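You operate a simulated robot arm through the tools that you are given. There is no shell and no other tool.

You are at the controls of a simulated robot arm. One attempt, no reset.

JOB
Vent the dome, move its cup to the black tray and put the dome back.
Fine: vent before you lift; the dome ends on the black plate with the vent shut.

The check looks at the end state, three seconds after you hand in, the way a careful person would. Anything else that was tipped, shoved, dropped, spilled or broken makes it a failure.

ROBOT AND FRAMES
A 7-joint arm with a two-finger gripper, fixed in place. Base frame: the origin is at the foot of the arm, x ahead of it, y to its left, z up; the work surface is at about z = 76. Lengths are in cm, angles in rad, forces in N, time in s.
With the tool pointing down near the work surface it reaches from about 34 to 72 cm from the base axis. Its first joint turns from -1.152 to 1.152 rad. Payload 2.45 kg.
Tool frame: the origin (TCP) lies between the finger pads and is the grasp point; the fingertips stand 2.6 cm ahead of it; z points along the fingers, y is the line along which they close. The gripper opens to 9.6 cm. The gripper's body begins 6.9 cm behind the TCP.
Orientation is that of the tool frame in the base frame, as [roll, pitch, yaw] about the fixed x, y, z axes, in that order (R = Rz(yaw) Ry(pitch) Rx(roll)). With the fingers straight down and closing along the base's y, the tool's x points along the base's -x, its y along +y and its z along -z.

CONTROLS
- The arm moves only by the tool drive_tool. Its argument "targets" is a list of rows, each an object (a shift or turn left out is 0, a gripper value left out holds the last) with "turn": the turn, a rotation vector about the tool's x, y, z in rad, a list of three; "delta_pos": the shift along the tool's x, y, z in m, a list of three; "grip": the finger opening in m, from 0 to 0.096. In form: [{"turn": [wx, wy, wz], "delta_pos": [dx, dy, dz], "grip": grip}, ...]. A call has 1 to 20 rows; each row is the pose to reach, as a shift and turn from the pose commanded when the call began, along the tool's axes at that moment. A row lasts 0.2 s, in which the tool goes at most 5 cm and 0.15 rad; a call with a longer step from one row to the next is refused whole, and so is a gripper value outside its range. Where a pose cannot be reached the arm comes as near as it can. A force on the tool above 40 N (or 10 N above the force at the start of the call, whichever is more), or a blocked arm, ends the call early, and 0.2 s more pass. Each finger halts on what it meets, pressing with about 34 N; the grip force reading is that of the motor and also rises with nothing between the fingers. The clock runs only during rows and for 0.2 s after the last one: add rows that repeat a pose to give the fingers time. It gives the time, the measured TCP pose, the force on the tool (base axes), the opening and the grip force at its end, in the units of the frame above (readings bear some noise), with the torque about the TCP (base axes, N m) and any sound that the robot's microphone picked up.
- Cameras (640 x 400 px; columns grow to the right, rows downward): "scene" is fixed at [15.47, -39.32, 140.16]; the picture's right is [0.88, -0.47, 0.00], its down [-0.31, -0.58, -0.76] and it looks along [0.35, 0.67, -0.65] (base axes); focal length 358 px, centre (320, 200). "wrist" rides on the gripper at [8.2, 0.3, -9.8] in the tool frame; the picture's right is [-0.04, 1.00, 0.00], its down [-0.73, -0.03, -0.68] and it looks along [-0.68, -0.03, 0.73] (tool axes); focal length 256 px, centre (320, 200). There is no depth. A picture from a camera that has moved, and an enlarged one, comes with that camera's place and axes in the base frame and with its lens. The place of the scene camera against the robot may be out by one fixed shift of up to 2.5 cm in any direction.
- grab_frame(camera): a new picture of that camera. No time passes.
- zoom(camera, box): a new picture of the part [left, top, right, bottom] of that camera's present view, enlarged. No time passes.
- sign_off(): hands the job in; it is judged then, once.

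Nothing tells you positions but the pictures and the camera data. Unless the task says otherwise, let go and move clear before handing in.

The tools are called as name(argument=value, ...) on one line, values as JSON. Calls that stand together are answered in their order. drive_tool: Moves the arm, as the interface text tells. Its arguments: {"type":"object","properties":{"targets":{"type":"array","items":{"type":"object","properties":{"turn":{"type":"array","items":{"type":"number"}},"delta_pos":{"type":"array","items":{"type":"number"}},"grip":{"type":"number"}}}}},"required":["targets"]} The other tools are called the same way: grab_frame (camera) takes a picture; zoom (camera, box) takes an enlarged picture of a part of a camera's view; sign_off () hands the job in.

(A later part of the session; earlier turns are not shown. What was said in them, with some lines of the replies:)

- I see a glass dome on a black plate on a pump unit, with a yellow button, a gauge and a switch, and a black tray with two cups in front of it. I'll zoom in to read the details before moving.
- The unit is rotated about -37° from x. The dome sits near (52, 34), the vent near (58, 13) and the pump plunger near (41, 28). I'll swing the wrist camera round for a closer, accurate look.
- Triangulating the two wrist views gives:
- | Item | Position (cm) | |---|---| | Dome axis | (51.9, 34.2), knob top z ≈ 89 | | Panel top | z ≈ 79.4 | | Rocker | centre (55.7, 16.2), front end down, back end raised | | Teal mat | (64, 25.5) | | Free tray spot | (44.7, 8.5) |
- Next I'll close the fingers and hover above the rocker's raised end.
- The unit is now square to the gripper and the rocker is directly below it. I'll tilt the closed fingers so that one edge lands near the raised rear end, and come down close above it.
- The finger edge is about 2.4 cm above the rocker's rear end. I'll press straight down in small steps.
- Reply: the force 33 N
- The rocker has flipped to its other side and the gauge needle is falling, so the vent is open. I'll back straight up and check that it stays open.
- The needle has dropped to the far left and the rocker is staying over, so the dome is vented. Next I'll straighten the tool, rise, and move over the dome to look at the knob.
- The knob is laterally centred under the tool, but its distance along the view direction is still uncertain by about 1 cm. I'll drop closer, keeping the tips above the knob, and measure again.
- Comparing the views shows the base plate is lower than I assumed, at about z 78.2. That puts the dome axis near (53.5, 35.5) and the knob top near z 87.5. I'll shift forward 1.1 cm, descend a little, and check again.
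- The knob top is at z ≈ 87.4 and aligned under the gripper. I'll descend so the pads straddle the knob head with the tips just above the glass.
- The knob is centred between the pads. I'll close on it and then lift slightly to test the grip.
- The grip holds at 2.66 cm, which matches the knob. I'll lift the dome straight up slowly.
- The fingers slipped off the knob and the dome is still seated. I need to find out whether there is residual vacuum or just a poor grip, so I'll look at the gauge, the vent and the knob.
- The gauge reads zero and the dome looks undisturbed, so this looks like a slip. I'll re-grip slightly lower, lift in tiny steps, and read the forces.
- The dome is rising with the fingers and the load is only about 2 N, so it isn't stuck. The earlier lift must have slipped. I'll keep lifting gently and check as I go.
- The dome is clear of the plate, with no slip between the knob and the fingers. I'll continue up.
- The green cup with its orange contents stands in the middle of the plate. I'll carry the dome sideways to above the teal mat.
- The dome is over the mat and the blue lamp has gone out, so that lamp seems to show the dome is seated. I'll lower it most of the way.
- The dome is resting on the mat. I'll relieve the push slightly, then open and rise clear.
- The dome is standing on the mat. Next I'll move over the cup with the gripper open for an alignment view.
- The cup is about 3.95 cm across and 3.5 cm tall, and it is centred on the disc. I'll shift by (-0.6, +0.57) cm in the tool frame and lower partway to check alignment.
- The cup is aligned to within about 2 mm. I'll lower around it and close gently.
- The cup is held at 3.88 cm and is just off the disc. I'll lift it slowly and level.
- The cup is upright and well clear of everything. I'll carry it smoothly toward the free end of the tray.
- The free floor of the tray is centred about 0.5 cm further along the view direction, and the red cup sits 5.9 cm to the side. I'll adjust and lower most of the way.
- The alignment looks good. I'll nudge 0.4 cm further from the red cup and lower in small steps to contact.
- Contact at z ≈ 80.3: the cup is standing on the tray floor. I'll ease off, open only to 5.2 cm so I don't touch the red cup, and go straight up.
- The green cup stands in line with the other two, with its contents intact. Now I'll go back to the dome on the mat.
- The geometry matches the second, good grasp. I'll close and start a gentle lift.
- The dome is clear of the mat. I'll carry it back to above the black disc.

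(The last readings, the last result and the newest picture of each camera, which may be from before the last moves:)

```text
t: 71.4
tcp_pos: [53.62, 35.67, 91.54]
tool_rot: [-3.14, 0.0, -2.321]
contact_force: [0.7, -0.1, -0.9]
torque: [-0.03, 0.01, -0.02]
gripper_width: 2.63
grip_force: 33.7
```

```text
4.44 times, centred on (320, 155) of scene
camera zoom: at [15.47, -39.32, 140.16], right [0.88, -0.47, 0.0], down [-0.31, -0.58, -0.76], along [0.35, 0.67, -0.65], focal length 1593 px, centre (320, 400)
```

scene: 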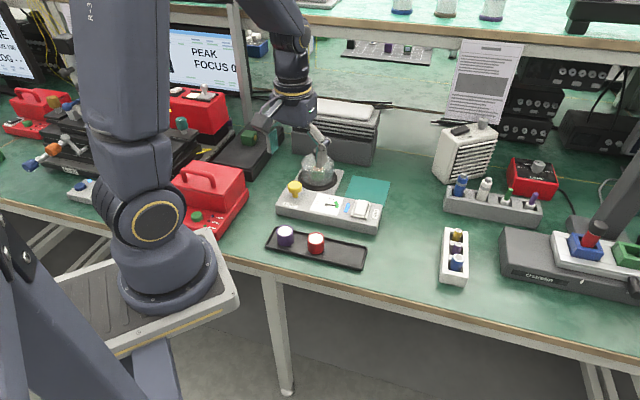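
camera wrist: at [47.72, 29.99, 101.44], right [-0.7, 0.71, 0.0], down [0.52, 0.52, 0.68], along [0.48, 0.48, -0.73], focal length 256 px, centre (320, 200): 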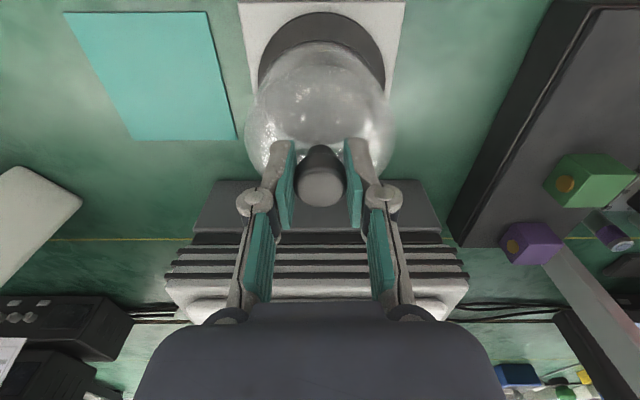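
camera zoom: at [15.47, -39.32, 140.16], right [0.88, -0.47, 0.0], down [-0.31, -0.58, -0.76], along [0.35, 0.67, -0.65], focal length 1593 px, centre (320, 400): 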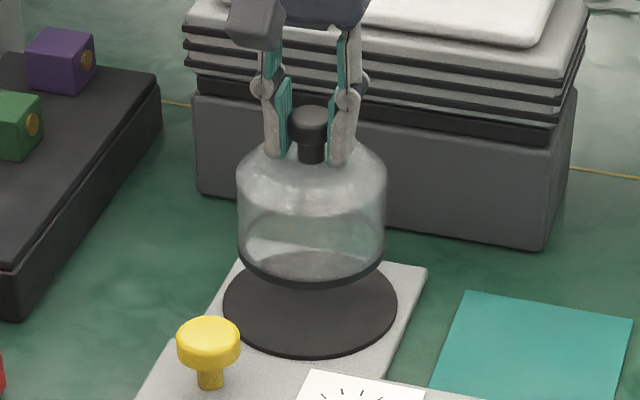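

It is aligned over the disc. I'll lower it slowly.

drive_tool(targets=[{"delta_pos": [0, 0, 0.003]}, {"delta_pos": [0, 0, 0.008]}, {"delta_pos": [0, 0, 0.014]}, {"delta_pos": [0, 0, 0.02]}, {"delta_pos": [0, 0, 0.026]}, {"delta_pos": [0, 0, 0.031]}, {"delta_pos": [0, 0, 0.034]}, {"delta_pos": [0, 0, 0.035]}])

zoom(camera="scene", box=[280, 140, 350, 200])

zoom(camera="wrist", box=[220, 0, 420, 180])

```text
t: 73.2
tcp_pos: [53.78, 35.64, 88.07]
tool_rot: [3.141, -0.001, -2.321]
contact_force: [-1.2, 0.8, -1.0]
torque: [0.01, 0.01, -0.03]
gripper_width: 2.64
grip_force: 33.9
```

```text
6.67 times, centred on (315, 170) of scene
camera zoom: at [15.47, -39.32, 140.16], right [0.88, -0.47, 0.0], down [-0.31, -0.58, -0.76], along [0.35, 0.67, -0.65], focal length 2390 px, centre (353, 400)
```

zoom: 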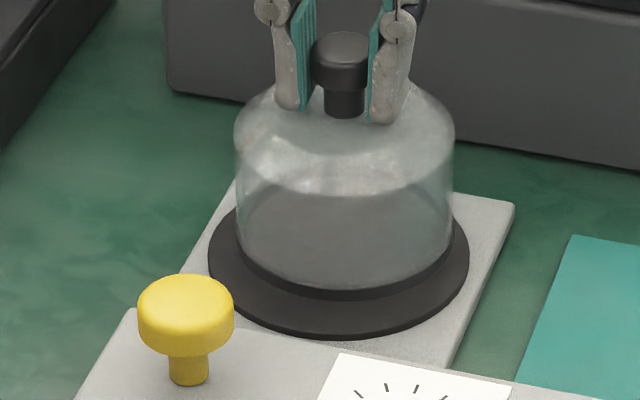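

```text
2.22 times, centred on (320, 90) of wrist
camera zoom: at [47.87, 29.96, 97.89], right [-0.7, 0.71, 0.0], down [0.52, 0.52, 0.68], along [0.48, 0.48, -0.73], focal length 569 px, centre (320, 444)
```

zoom: 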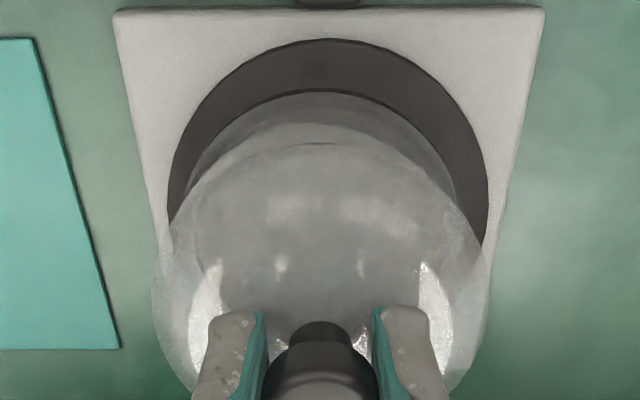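

The dome sits about 0.25 cm off the disc centre, toward the vent. I'll correct that while lowering to contact.

drive_tool(targets=[{"delta_pos": [0, 0.0012, 0.001]}, {"delta_pos": [0, 0.0025, 0.003]}, {"delta_pos": [0, 0.0025, 0.005]}, {"delta_pos": [0, 0.0025, 0.006]}, {"delta_pos": [0, 0.0025, 0.0065]}])

zoom(camera="scene", box=[280, 140, 350, 200])

```text
t: 74.4
tcp_pos: [53.51, 35.96, 87.53]
tool_rot: [3.141, 0.0, -2.321]
contact_force: [-0.2, -0.1, -1.4]
torque: [0.01, -0.01, 0.0]
gripper_width: 2.59
grip_force: 34.2
```

```text
6.67 times, centred on (315, 170) of scene
camera zoom: at [15.47, -39.32, 140.16], right [0.88, -0.47, 0.0], down [-0.31, -0.58, -0.76], along [0.35, 0.67, -0.65], focal length 2390 px, centre (353, 400)
```

zoom: 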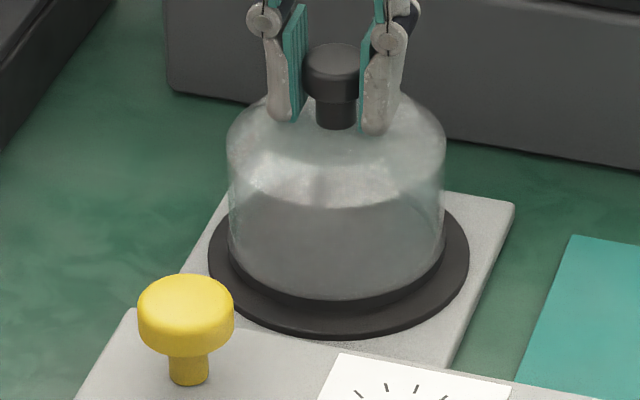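

drive_tool(targets=[{"delta_pos": [0, 0, 0.001]}, {"delta_pos": [0, 0, 0.002]}, {"delta_pos": [0, 0, 0.003]}, {"delta_pos": [0, 0, 0.0035]}])

zoom(camera="scene", box=[280, 140, 350, 200])

zoom(camera="scene", box=[315, 185, 385, 235])

```text
t: 75.4
tcp_pos: [53.55, 35.95, 87.11]
tool_rot: [-3.141, 0.0, -2.321]
contact_force: [-0.2, -0.3, -1.6]
torque: [0.0, 0.0, 0.02]
gripper_width: 2.59
grip_force: 34.3
```

```text
6.67 times, centred on (315, 170) of scene
camera zoom: at [15.47, -39.32, 140.16], right [0.88, -0.47, 0.0], down [-0.31, -0.58, -0.76], along [0.35, 0.67, -0.65], focal length 2390 px, centre (353, 400)
```

zoom: 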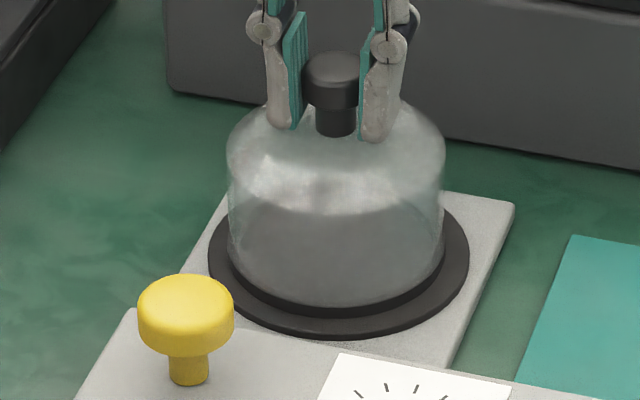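

```text
8.00 times, centred on (350, 210) of scene
camera zoom: at [15.47, -39.32, 140.16], right [0.88, -0.47, 0.0], down [-0.31, -0.58, -0.76], along [0.35, 0.67, -0.65], focal length 2868 px, centre (80, 120)
```

zoom: 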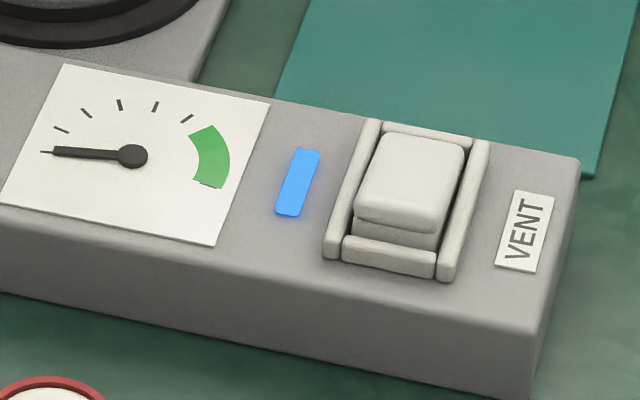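

The blue lamp is back on, so the dome is sensed on the plate, but the fingers still carry its weight. I'll go down a little more until it bears.

drive_tool(targets=[{"delta_pos": [0, 0, 0.001]}, {"delta_pos": [0, 0, 0.002]}, {"delta_pos": [0, 0, 0.0025]}])

zoom(camera="scene", box=[280, 140, 350, 200])

```text
t: 76.2
tcp_pos: [53.59, 36.07, 87.04]
tool_rot: [3.14, 0.001, -2.322]
contact_force: [-5.0, -4.1, 18.8]
torque: [-0.21, 0.24, 0.09]
gripper_width: 2.62
grip_force: 34.3
```

```text
6.67 times, centred on (315, 170) of scene
camera zoom: at [15.43, -39.35, 140.15], right [0.88, -0.47, 0.0], down [-0.31, -0.58, -0.76], along [0.35, 0.67, -0.65], focal length 2390 px, centre (353, 400)
```

zoom: 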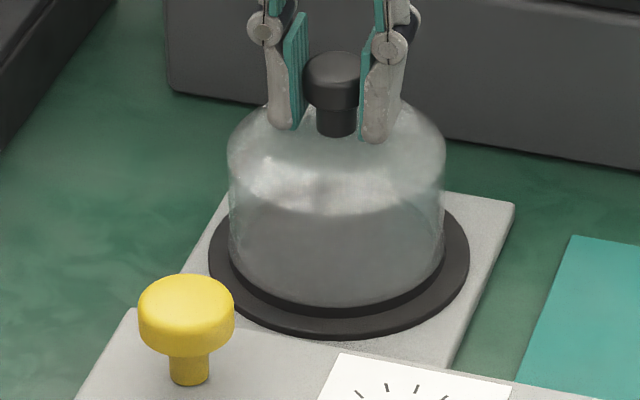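

It's seated with 19 N of contact. I'll relieve the push, release, and rise clear.

drive_tool(targets=[{"delta_pos": [0, 0, -0.0015]}, {"delta_pos": [0, 0, -0.002]}, {"delta_pos": [0, 0, -0.002], "grip": 0.035}, {"delta_pos": [0, 0, -0.002], "grip": 0.06}, {"delta_pos": [0, 0, -0.002], "grip": 0.06}, {"delta_pos": [0, 0, -0.002], "grip": 0.06}, {"delta_pos": [0, 0, -0.02], "grip": 0.06}, {"delta_pos": [0, 0, -0.05], "grip": 0.06}, {"delta_pos": [0, 0, -0.08], "grip": 0.06}, {"delta_pos": [0, 0, -0.09], "grip": 0.06}])

zoom(camera="scene", box=[260, 120, 400, 240])

zoom(camera="wrist", box=[220, 0, 420, 160])

```text
t: 78.4
tcp_pos: [53.36, 35.89, 95.84]
tool_rot: [3.141, 0.0, -2.32]
contact_force: [-0.3, 0.2, 0.0]
torque: [-0.03, 0.0, 0.0]
gripper_width: 6.0
grip_force: 0.0
```

```text
3.33 times, centred on (330, 180) of scene
camera zoom: at [15.47, -39.32, 140.16], right [0.88, -0.47, 0.0], down [-0.31, -0.58, -0.76], along [0.35, 0.67, -0.65], focal length 1195 px, centre (287, 267)
```

zoom: 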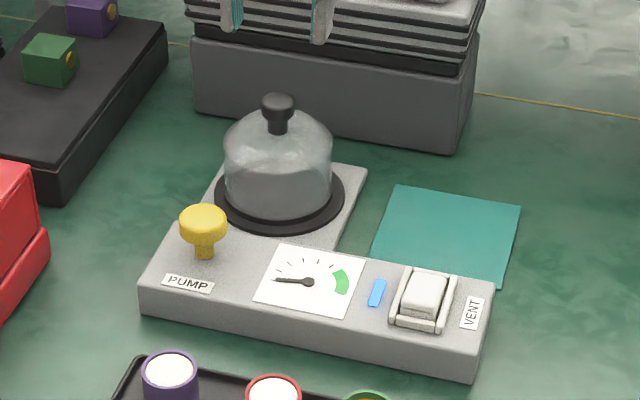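

```text
2.50 times, centred on (320, 80) of wrist
camera zoom: at [47.58, 30.12, 105.71], right [-0.7, 0.71, 0.0], down [0.52, 0.52, 0.68], along [0.48, 0.48, -0.73], focal length 640 px, centre (320, 500)
```

zoom: 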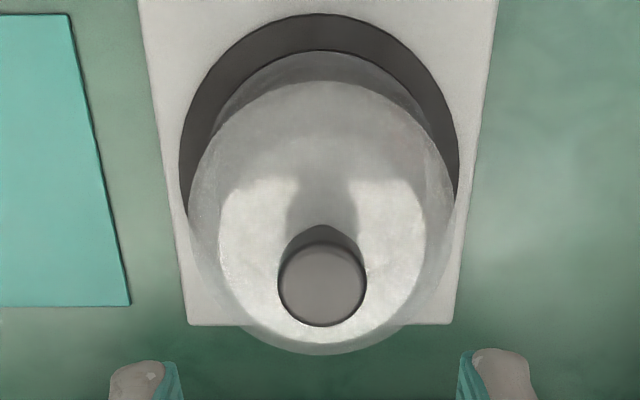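

The dome is back on the plate with the lamp on. Now the vent has to be shut by pressing the rocker's raised front end, so I'll close the fingers and hover over it.

drive_tool(targets=[{"delta_pos": [0.02, -0.022, 0], "grip": 0.06}, {"delta_pos": [0.047, -0.05, 0], "grip": 0.0}, {"delta_pos": [0.074, -0.079, 0], "grip": 0.0}, {"delta_pos": [0.1, -0.108, 0.005], "grip": 0.0}, {"delta_pos": [0.125, -0.135, 0.01], "grip": 0.0}, {"delta_pos": [0.141, -0.151, 0.01], "grip": 0.0}, {"delta_pos": [0.141, -0.151, 0.01], "grip": 0.0}, {"delta_pos": [0.141, -0.151, 0.01], "grip": 0.0}])

zoom(camera="wrist", box=[240, 20, 400, 180])

zoom(camera="scene", box=[320, 140, 400, 230])

```text
t: 80.2
tcp_pos: [54.83, 15.17, 94.73]
tool_rot: [-3.139, 0.0, -2.322]
contact_force: [-0.3, -0.1, -0.2]
torque: [0.0, -0.01, 0.01]
gripper_width: 0.0
grip_force: 28.9
```

```text
2.50 times, centred on (320, 100) of wrist
camera zoom: at [48.99, 9.52, 104.6], right [-0.7, 0.71, 0.0], down [0.52, 0.52, 0.68], along [0.48, 0.48, -0.73], focal length 640 px, centre (320, 450)
```

zoom: 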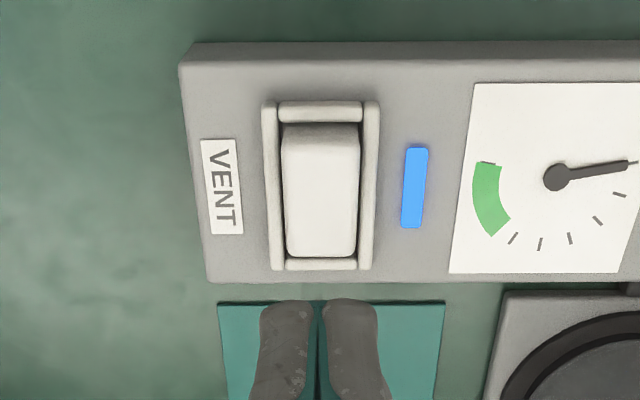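

```text
4.44 times, centred on (360, 185) of scene
camera zoom: at [15.47, -39.32, 140.16], right [0.88, -0.47, 0.0], down [-0.31, -0.58, -0.76], along [0.35, 0.67, -0.65], focal length 1593 px, centre (142, 267)
```

zoom: 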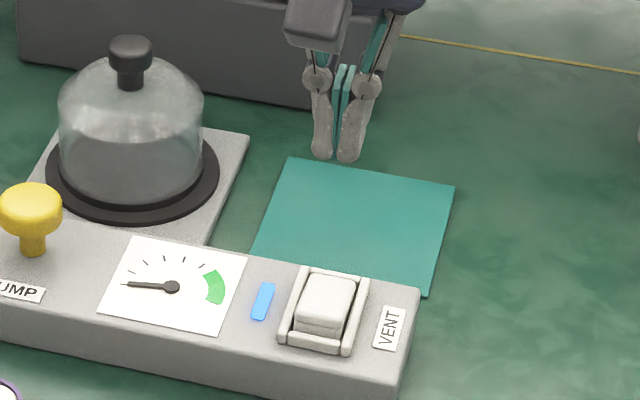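

The rocker is centred laterally, and the press edge will land about 0.7 cm inside the raised front edge. I'll tilt and descend close as before.

drive_tool(targets=[{"delta_pos": [0, 0, 0.02], "turn": [0, -0.1, 0]}, {"delta_pos": [0, 0, 0.045], "turn": [0, -0.2, 0]}, {"delta_pos": [0, 0, 0.07], "turn": [0, -0.3, 0]}, {"delta_pos": [0, 0, 0.087], "turn": [0, -0.35, 0]}, {"delta_pos": [0, 0, 0.087], "turn": [0, -0.35, 0]}])

grab_frame(camera="wrist")

zoom(camera="scene", box=[320, 160, 400, 230])

```text
t: 81.4
tcp_pos: [54.8, 15.32, 86.1]
tool_rot: [3.14, 0.35, -2.321]
contact_force: [-0.7, 0.3, 0.7]
torque: [0.01, -0.01, -0.02]
gripper_width: 0.03
grip_force: 27.7
```

```text
taken
camera wrist: at [47.08, 7.55, 92.5], right [-0.71, 0.71, 0.01], down [0.33, 0.31, 0.89], along [0.63, 0.63, -0.46], focal length 256 px, centre (320, 200)
```

wrist: 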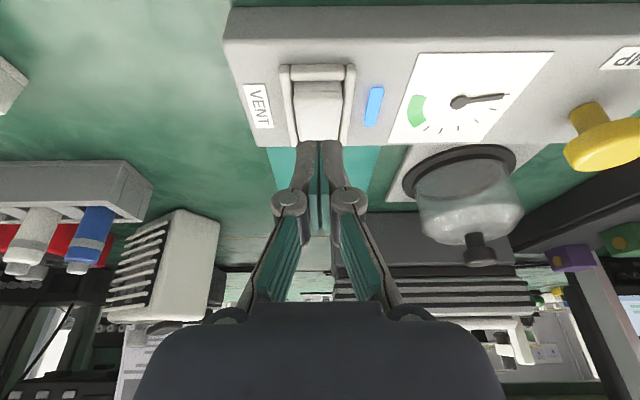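

```text
5.71 times, centred on (360, 195) of scene
camera zoom: at [15.47, -39.32, 140.16], right [0.88, -0.47, 0.0], down [-0.31, -0.58, -0.76], along [0.35, 0.67, -0.65], focal length 2049 px, centre (91, 229)
```

zoom: 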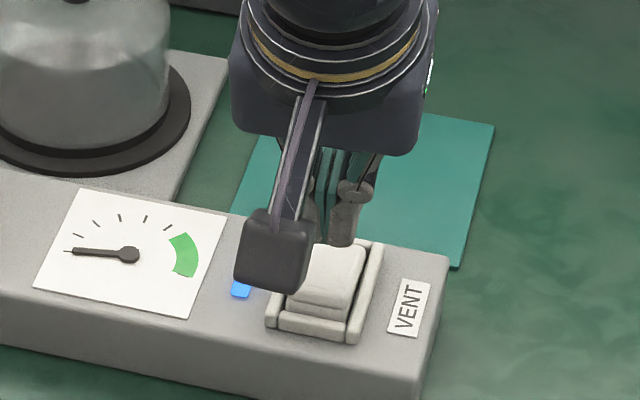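

drive_tool(targets=[{"delta_pos": [0.0048, 0, 0.0089]}, {"delta_pos": [0.0076, 0, 0.0164]}, {"delta_pos": [0.00894, 0, 0.0202]}, {"delta_pos": [0.00963, 0, 0.022]}, {"delta_pos": [0.01032, 0, 0.0239]}, {"delta_pos": [0.011, 0, 0.0258]}])

zoom(camera="scene", box=[320, 160, 400, 230])

grab_frame(camera="wrist")

```text
t: 82.8
tcp_pos: [54.71, 15.2, 83.44]
tool_rot: [-3.141, 0.35, -2.323]
contact_force: [-2.8, -3.2, 9.0]
torque: [-0.13, 0.06, -0.02]
gripper_width: 0.59
grip_force: 28.6
```

```text
5.71 times, centred on (360, 195) of scene
camera zoom: at [15.45, -39.33, 140.16], right [0.88, -0.47, 0.0], down [-0.31, -0.58, -0.76], along [0.35, 0.67, -0.65], focal length 2049 px, centre (91, 229)
```

zoom: 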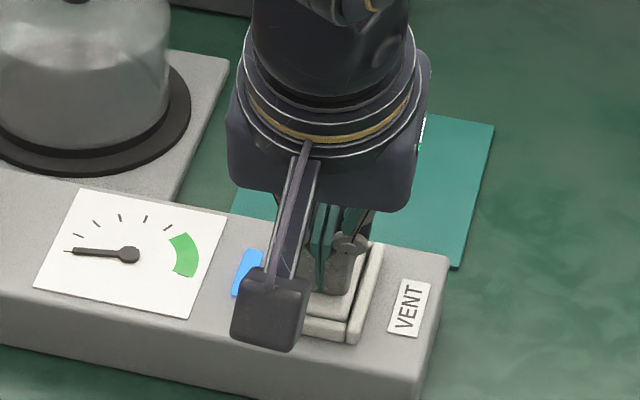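

```text
taken
camera wrist: at [46.97, 7.41, 89.84], right [-0.7, 0.71, 0.01], down [0.33, 0.31, 0.89], along [0.63, 0.63, -0.46], focal length 256 px, centre (320, 200)
```

wrist: 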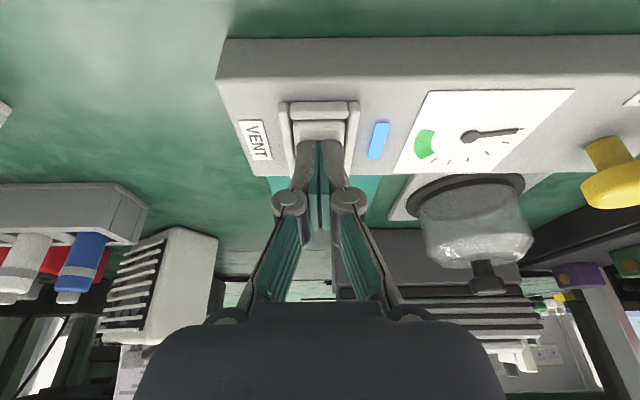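

zoom(camera="wrist", box=[260, 80, 400, 190])

drive_tool(targets=[{"delta_pos": [0.00035, 0, 0.00094]}, {"delta_pos": [0.00103, 0, 0.0028]}])

zoom(camera="wrist", box=[260, 80, 400, 190])

```text
3.64 times, centred on (330, 135) of wrist
camera zoom: at [46.97, 7.41, 89.84], right [-0.7, 0.71, 0.01], down [0.33, 0.31, 0.89], along [0.63, 0.63, -0.46], focal length 931 px, centre (284, 436)
```

zoom: 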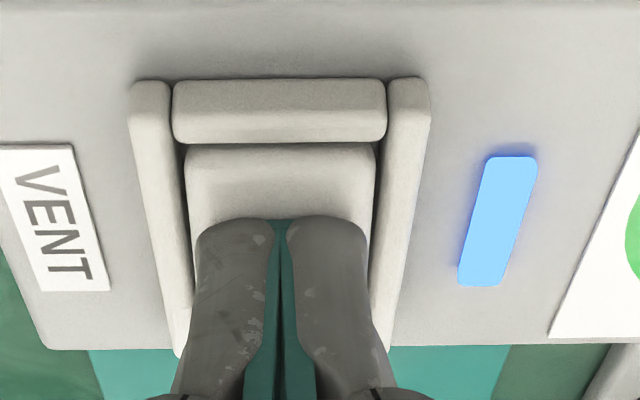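

```text
t: 83.3
tcp_pos: [54.75, 15.19, 83.38]
tool_rot: [3.141, 0.35, -2.322]
contact_force: [-8.7, -4.6, 16.5]
torque: [-0.16, 0.28, -0.02]
gripper_width: 0.6
grip_force: 28.5
stopped in row 2: the force on the tool passed its limit at 48 N (the readings are from after the stop); the commanded pose is now the measured one
```

```text
3.64 times, centred on (330, 135) of wrist
camera zoom: at [46.97, 7.41, 89.83], right [-0.7, 0.71, 0.01], down [0.33, 0.31, 0.89], along [0.63, 0.63, -0.46], focal length 931 px, centre (284, 436)
```

zoom: 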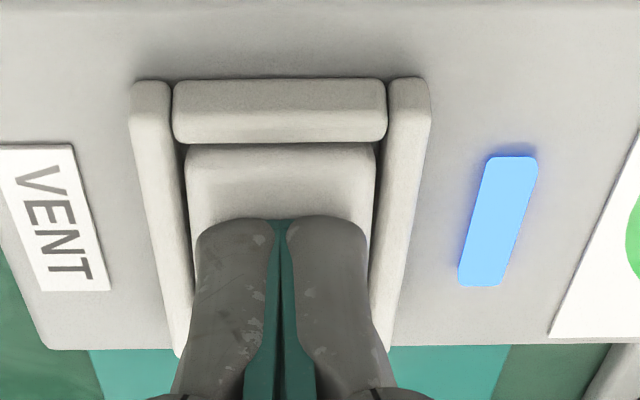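

The rocker's front edge is down inside its frame and pressing is now solid, so it appears to have flipped. I'll retreat straight up and check.

drive_tool(targets=[{"delta_pos": [-0.00343, 0, -0.00939]}, {"delta_pos": [-0.0103, 0, -0.0282]}, {"delta_pos": [-0.0206, 0, -0.0563]}, {"delta_pos": [-0.0343, 0, -0.0939]}, {"delta_pos": [-0.0343, 0, -0.0939]}])

zoom(camera="scene", box=[315, 185, 385, 235])

grab_frame(camera="scene")

zoom(camera="wrist", box=[240, 0, 440, 130])

```text
t: 84.5
tcp_pos: [54.64, 15.3, 93.3]
tool_rot: [-3.138, 0.351, -2.322]
contact_force: [-1.0, 0.1, 0.3]
torque: [0.04, -0.02, 0.02]
gripper_width: 0.0
grip_force: 28.6
```

```text
8.00 times, centred on (350, 210) of scene
camera zoom: at [15.47, -39.32, 140.16], right [0.88, -0.47, 0.0], down [-0.31, -0.58, -0.76], along [0.35, 0.67, -0.65], focal length 2868 px, centre (80, 120)
```

zoom: 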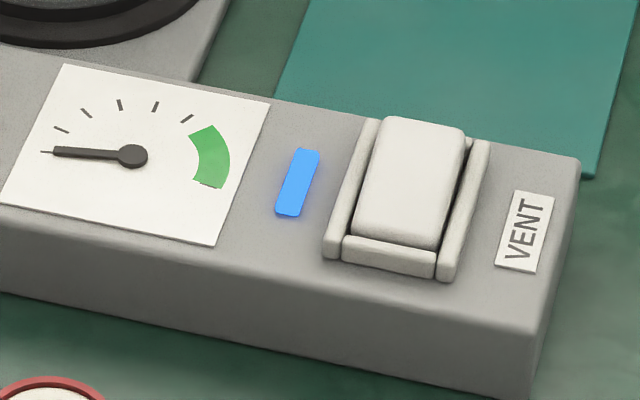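

```text
taken
```

scene: 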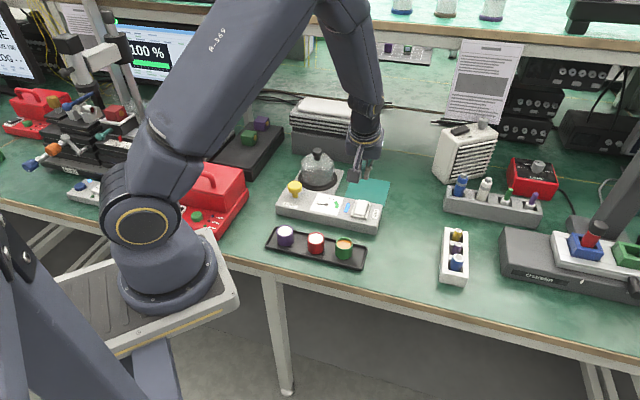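

```text
3.08 times, centred on (340, 65) of wrist
camera zoom: at [46.89, 7.44, 99.83], right [-0.7, 0.71, 0.01], down [0.33, 0.31, 0.89], along [0.63, 0.63, -0.46], focal length 788 px, centre (258, 615)
```

zoom: 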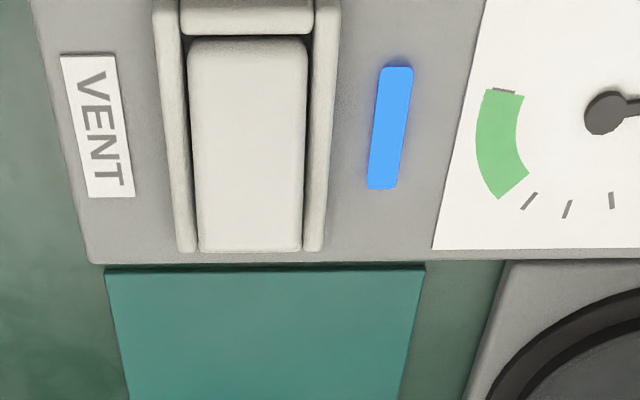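

The vent is back in its original shut position, the dome is seated and the cup is on the tray. I'll straighten and rise clear, then take a last look.

drive_tool(targets=[{"delta_pos": [-0.0137, 0, -0.0376], "turn": [0, 0.1, 0]}, {"delta_pos": [-0.02, 0, -0.07], "turn": [0, 0.2, 0]}, {"delta_pos": [-0.025, 0, -0.1], "turn": [0, 0.3, 0]}, {"delta_pos": [-0.025, 0, -0.1], "turn": [0, 0.35, 0]}, {"delta_pos": [-0.025, 0, -0.1], "turn": [0, 0.35, 0]}])

zoom(camera="scene", box=[250, 130, 400, 280])

grab_frame(camera="wrist")

```text
t: 85.8
tcp_pos: [54.08, 14.4, 103.66]
tool_rot: [-3.139, 0.003, -2.322]
contact_force: [0.5, -0.6, 0.0]
torque: [0.0, 0.01, -0.02]
gripper_width: 0.0
grip_force: 28.2
```

```text
2.67 times, centred on (325, 205) of scene
camera zoom: at [15.47, -39.32, 140.16], right [0.88, -0.47, 0.0], down [-0.31, -0.58, -0.76], along [0.35, 0.67, -0.65], focal length 956 px, centre (307, 187)
```

zoom: 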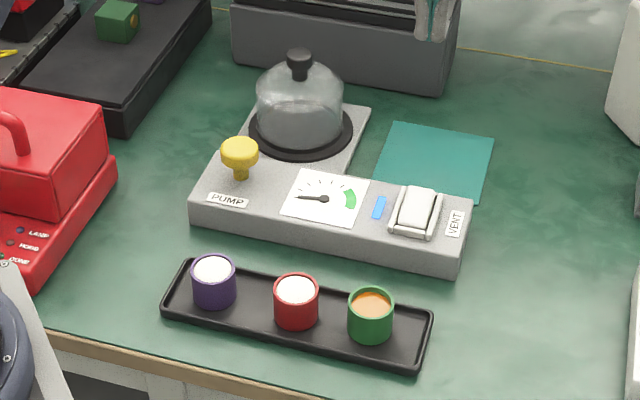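

```text
taken
camera wrist: at [48.25, 8.67, 113.4], right [-0.7, 0.71, 0.0], down [0.52, 0.52, 0.68], along [0.48, 0.48, -0.73], focal length 256 px, centre (320, 200)
```

wrist: 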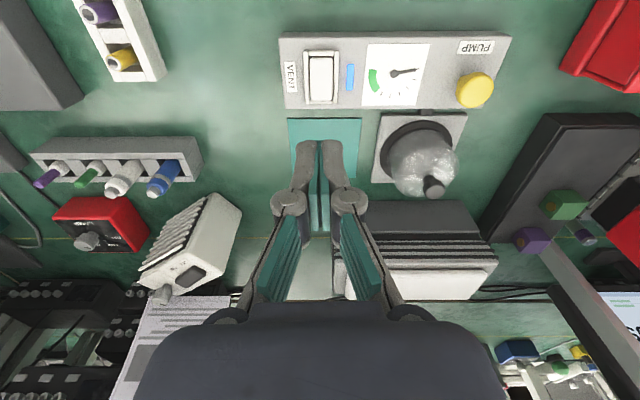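

The dome is on the black plate with the vent shut, and the green cup stands upright on the black tray beside the two untouched cups. The arm is clear, so I'm handing in.

sign_off()

```text
The job is handed in.
```

The dome was vented before the lift, its green cup is now on the black tray, and the dome is back on the black plate with the vent shut. I handed the job in from that state; no verdict came back.

- **Vent:** I pressed the rocker's raised end and the gauge dropped to zero before I lifted anything. At the end I pressed it back to its original position. The gauge still reads zero, because I did not pump the dome down again.
- **Dome:** My first lift slipped off the knob, but the dome stayed seated and the pictures showed nothing disturbed. A slightly lower grip held. I parked the dome on the teal mat, then set it back near the centre of the plate. The blue lamp, which went out while the dome was off, came back on.
- **Cup:** It stands upright in line with the red and purple cups, and its contents look intact. The other two cups were not touched.

The gripper is empty and raised clear of the bench.
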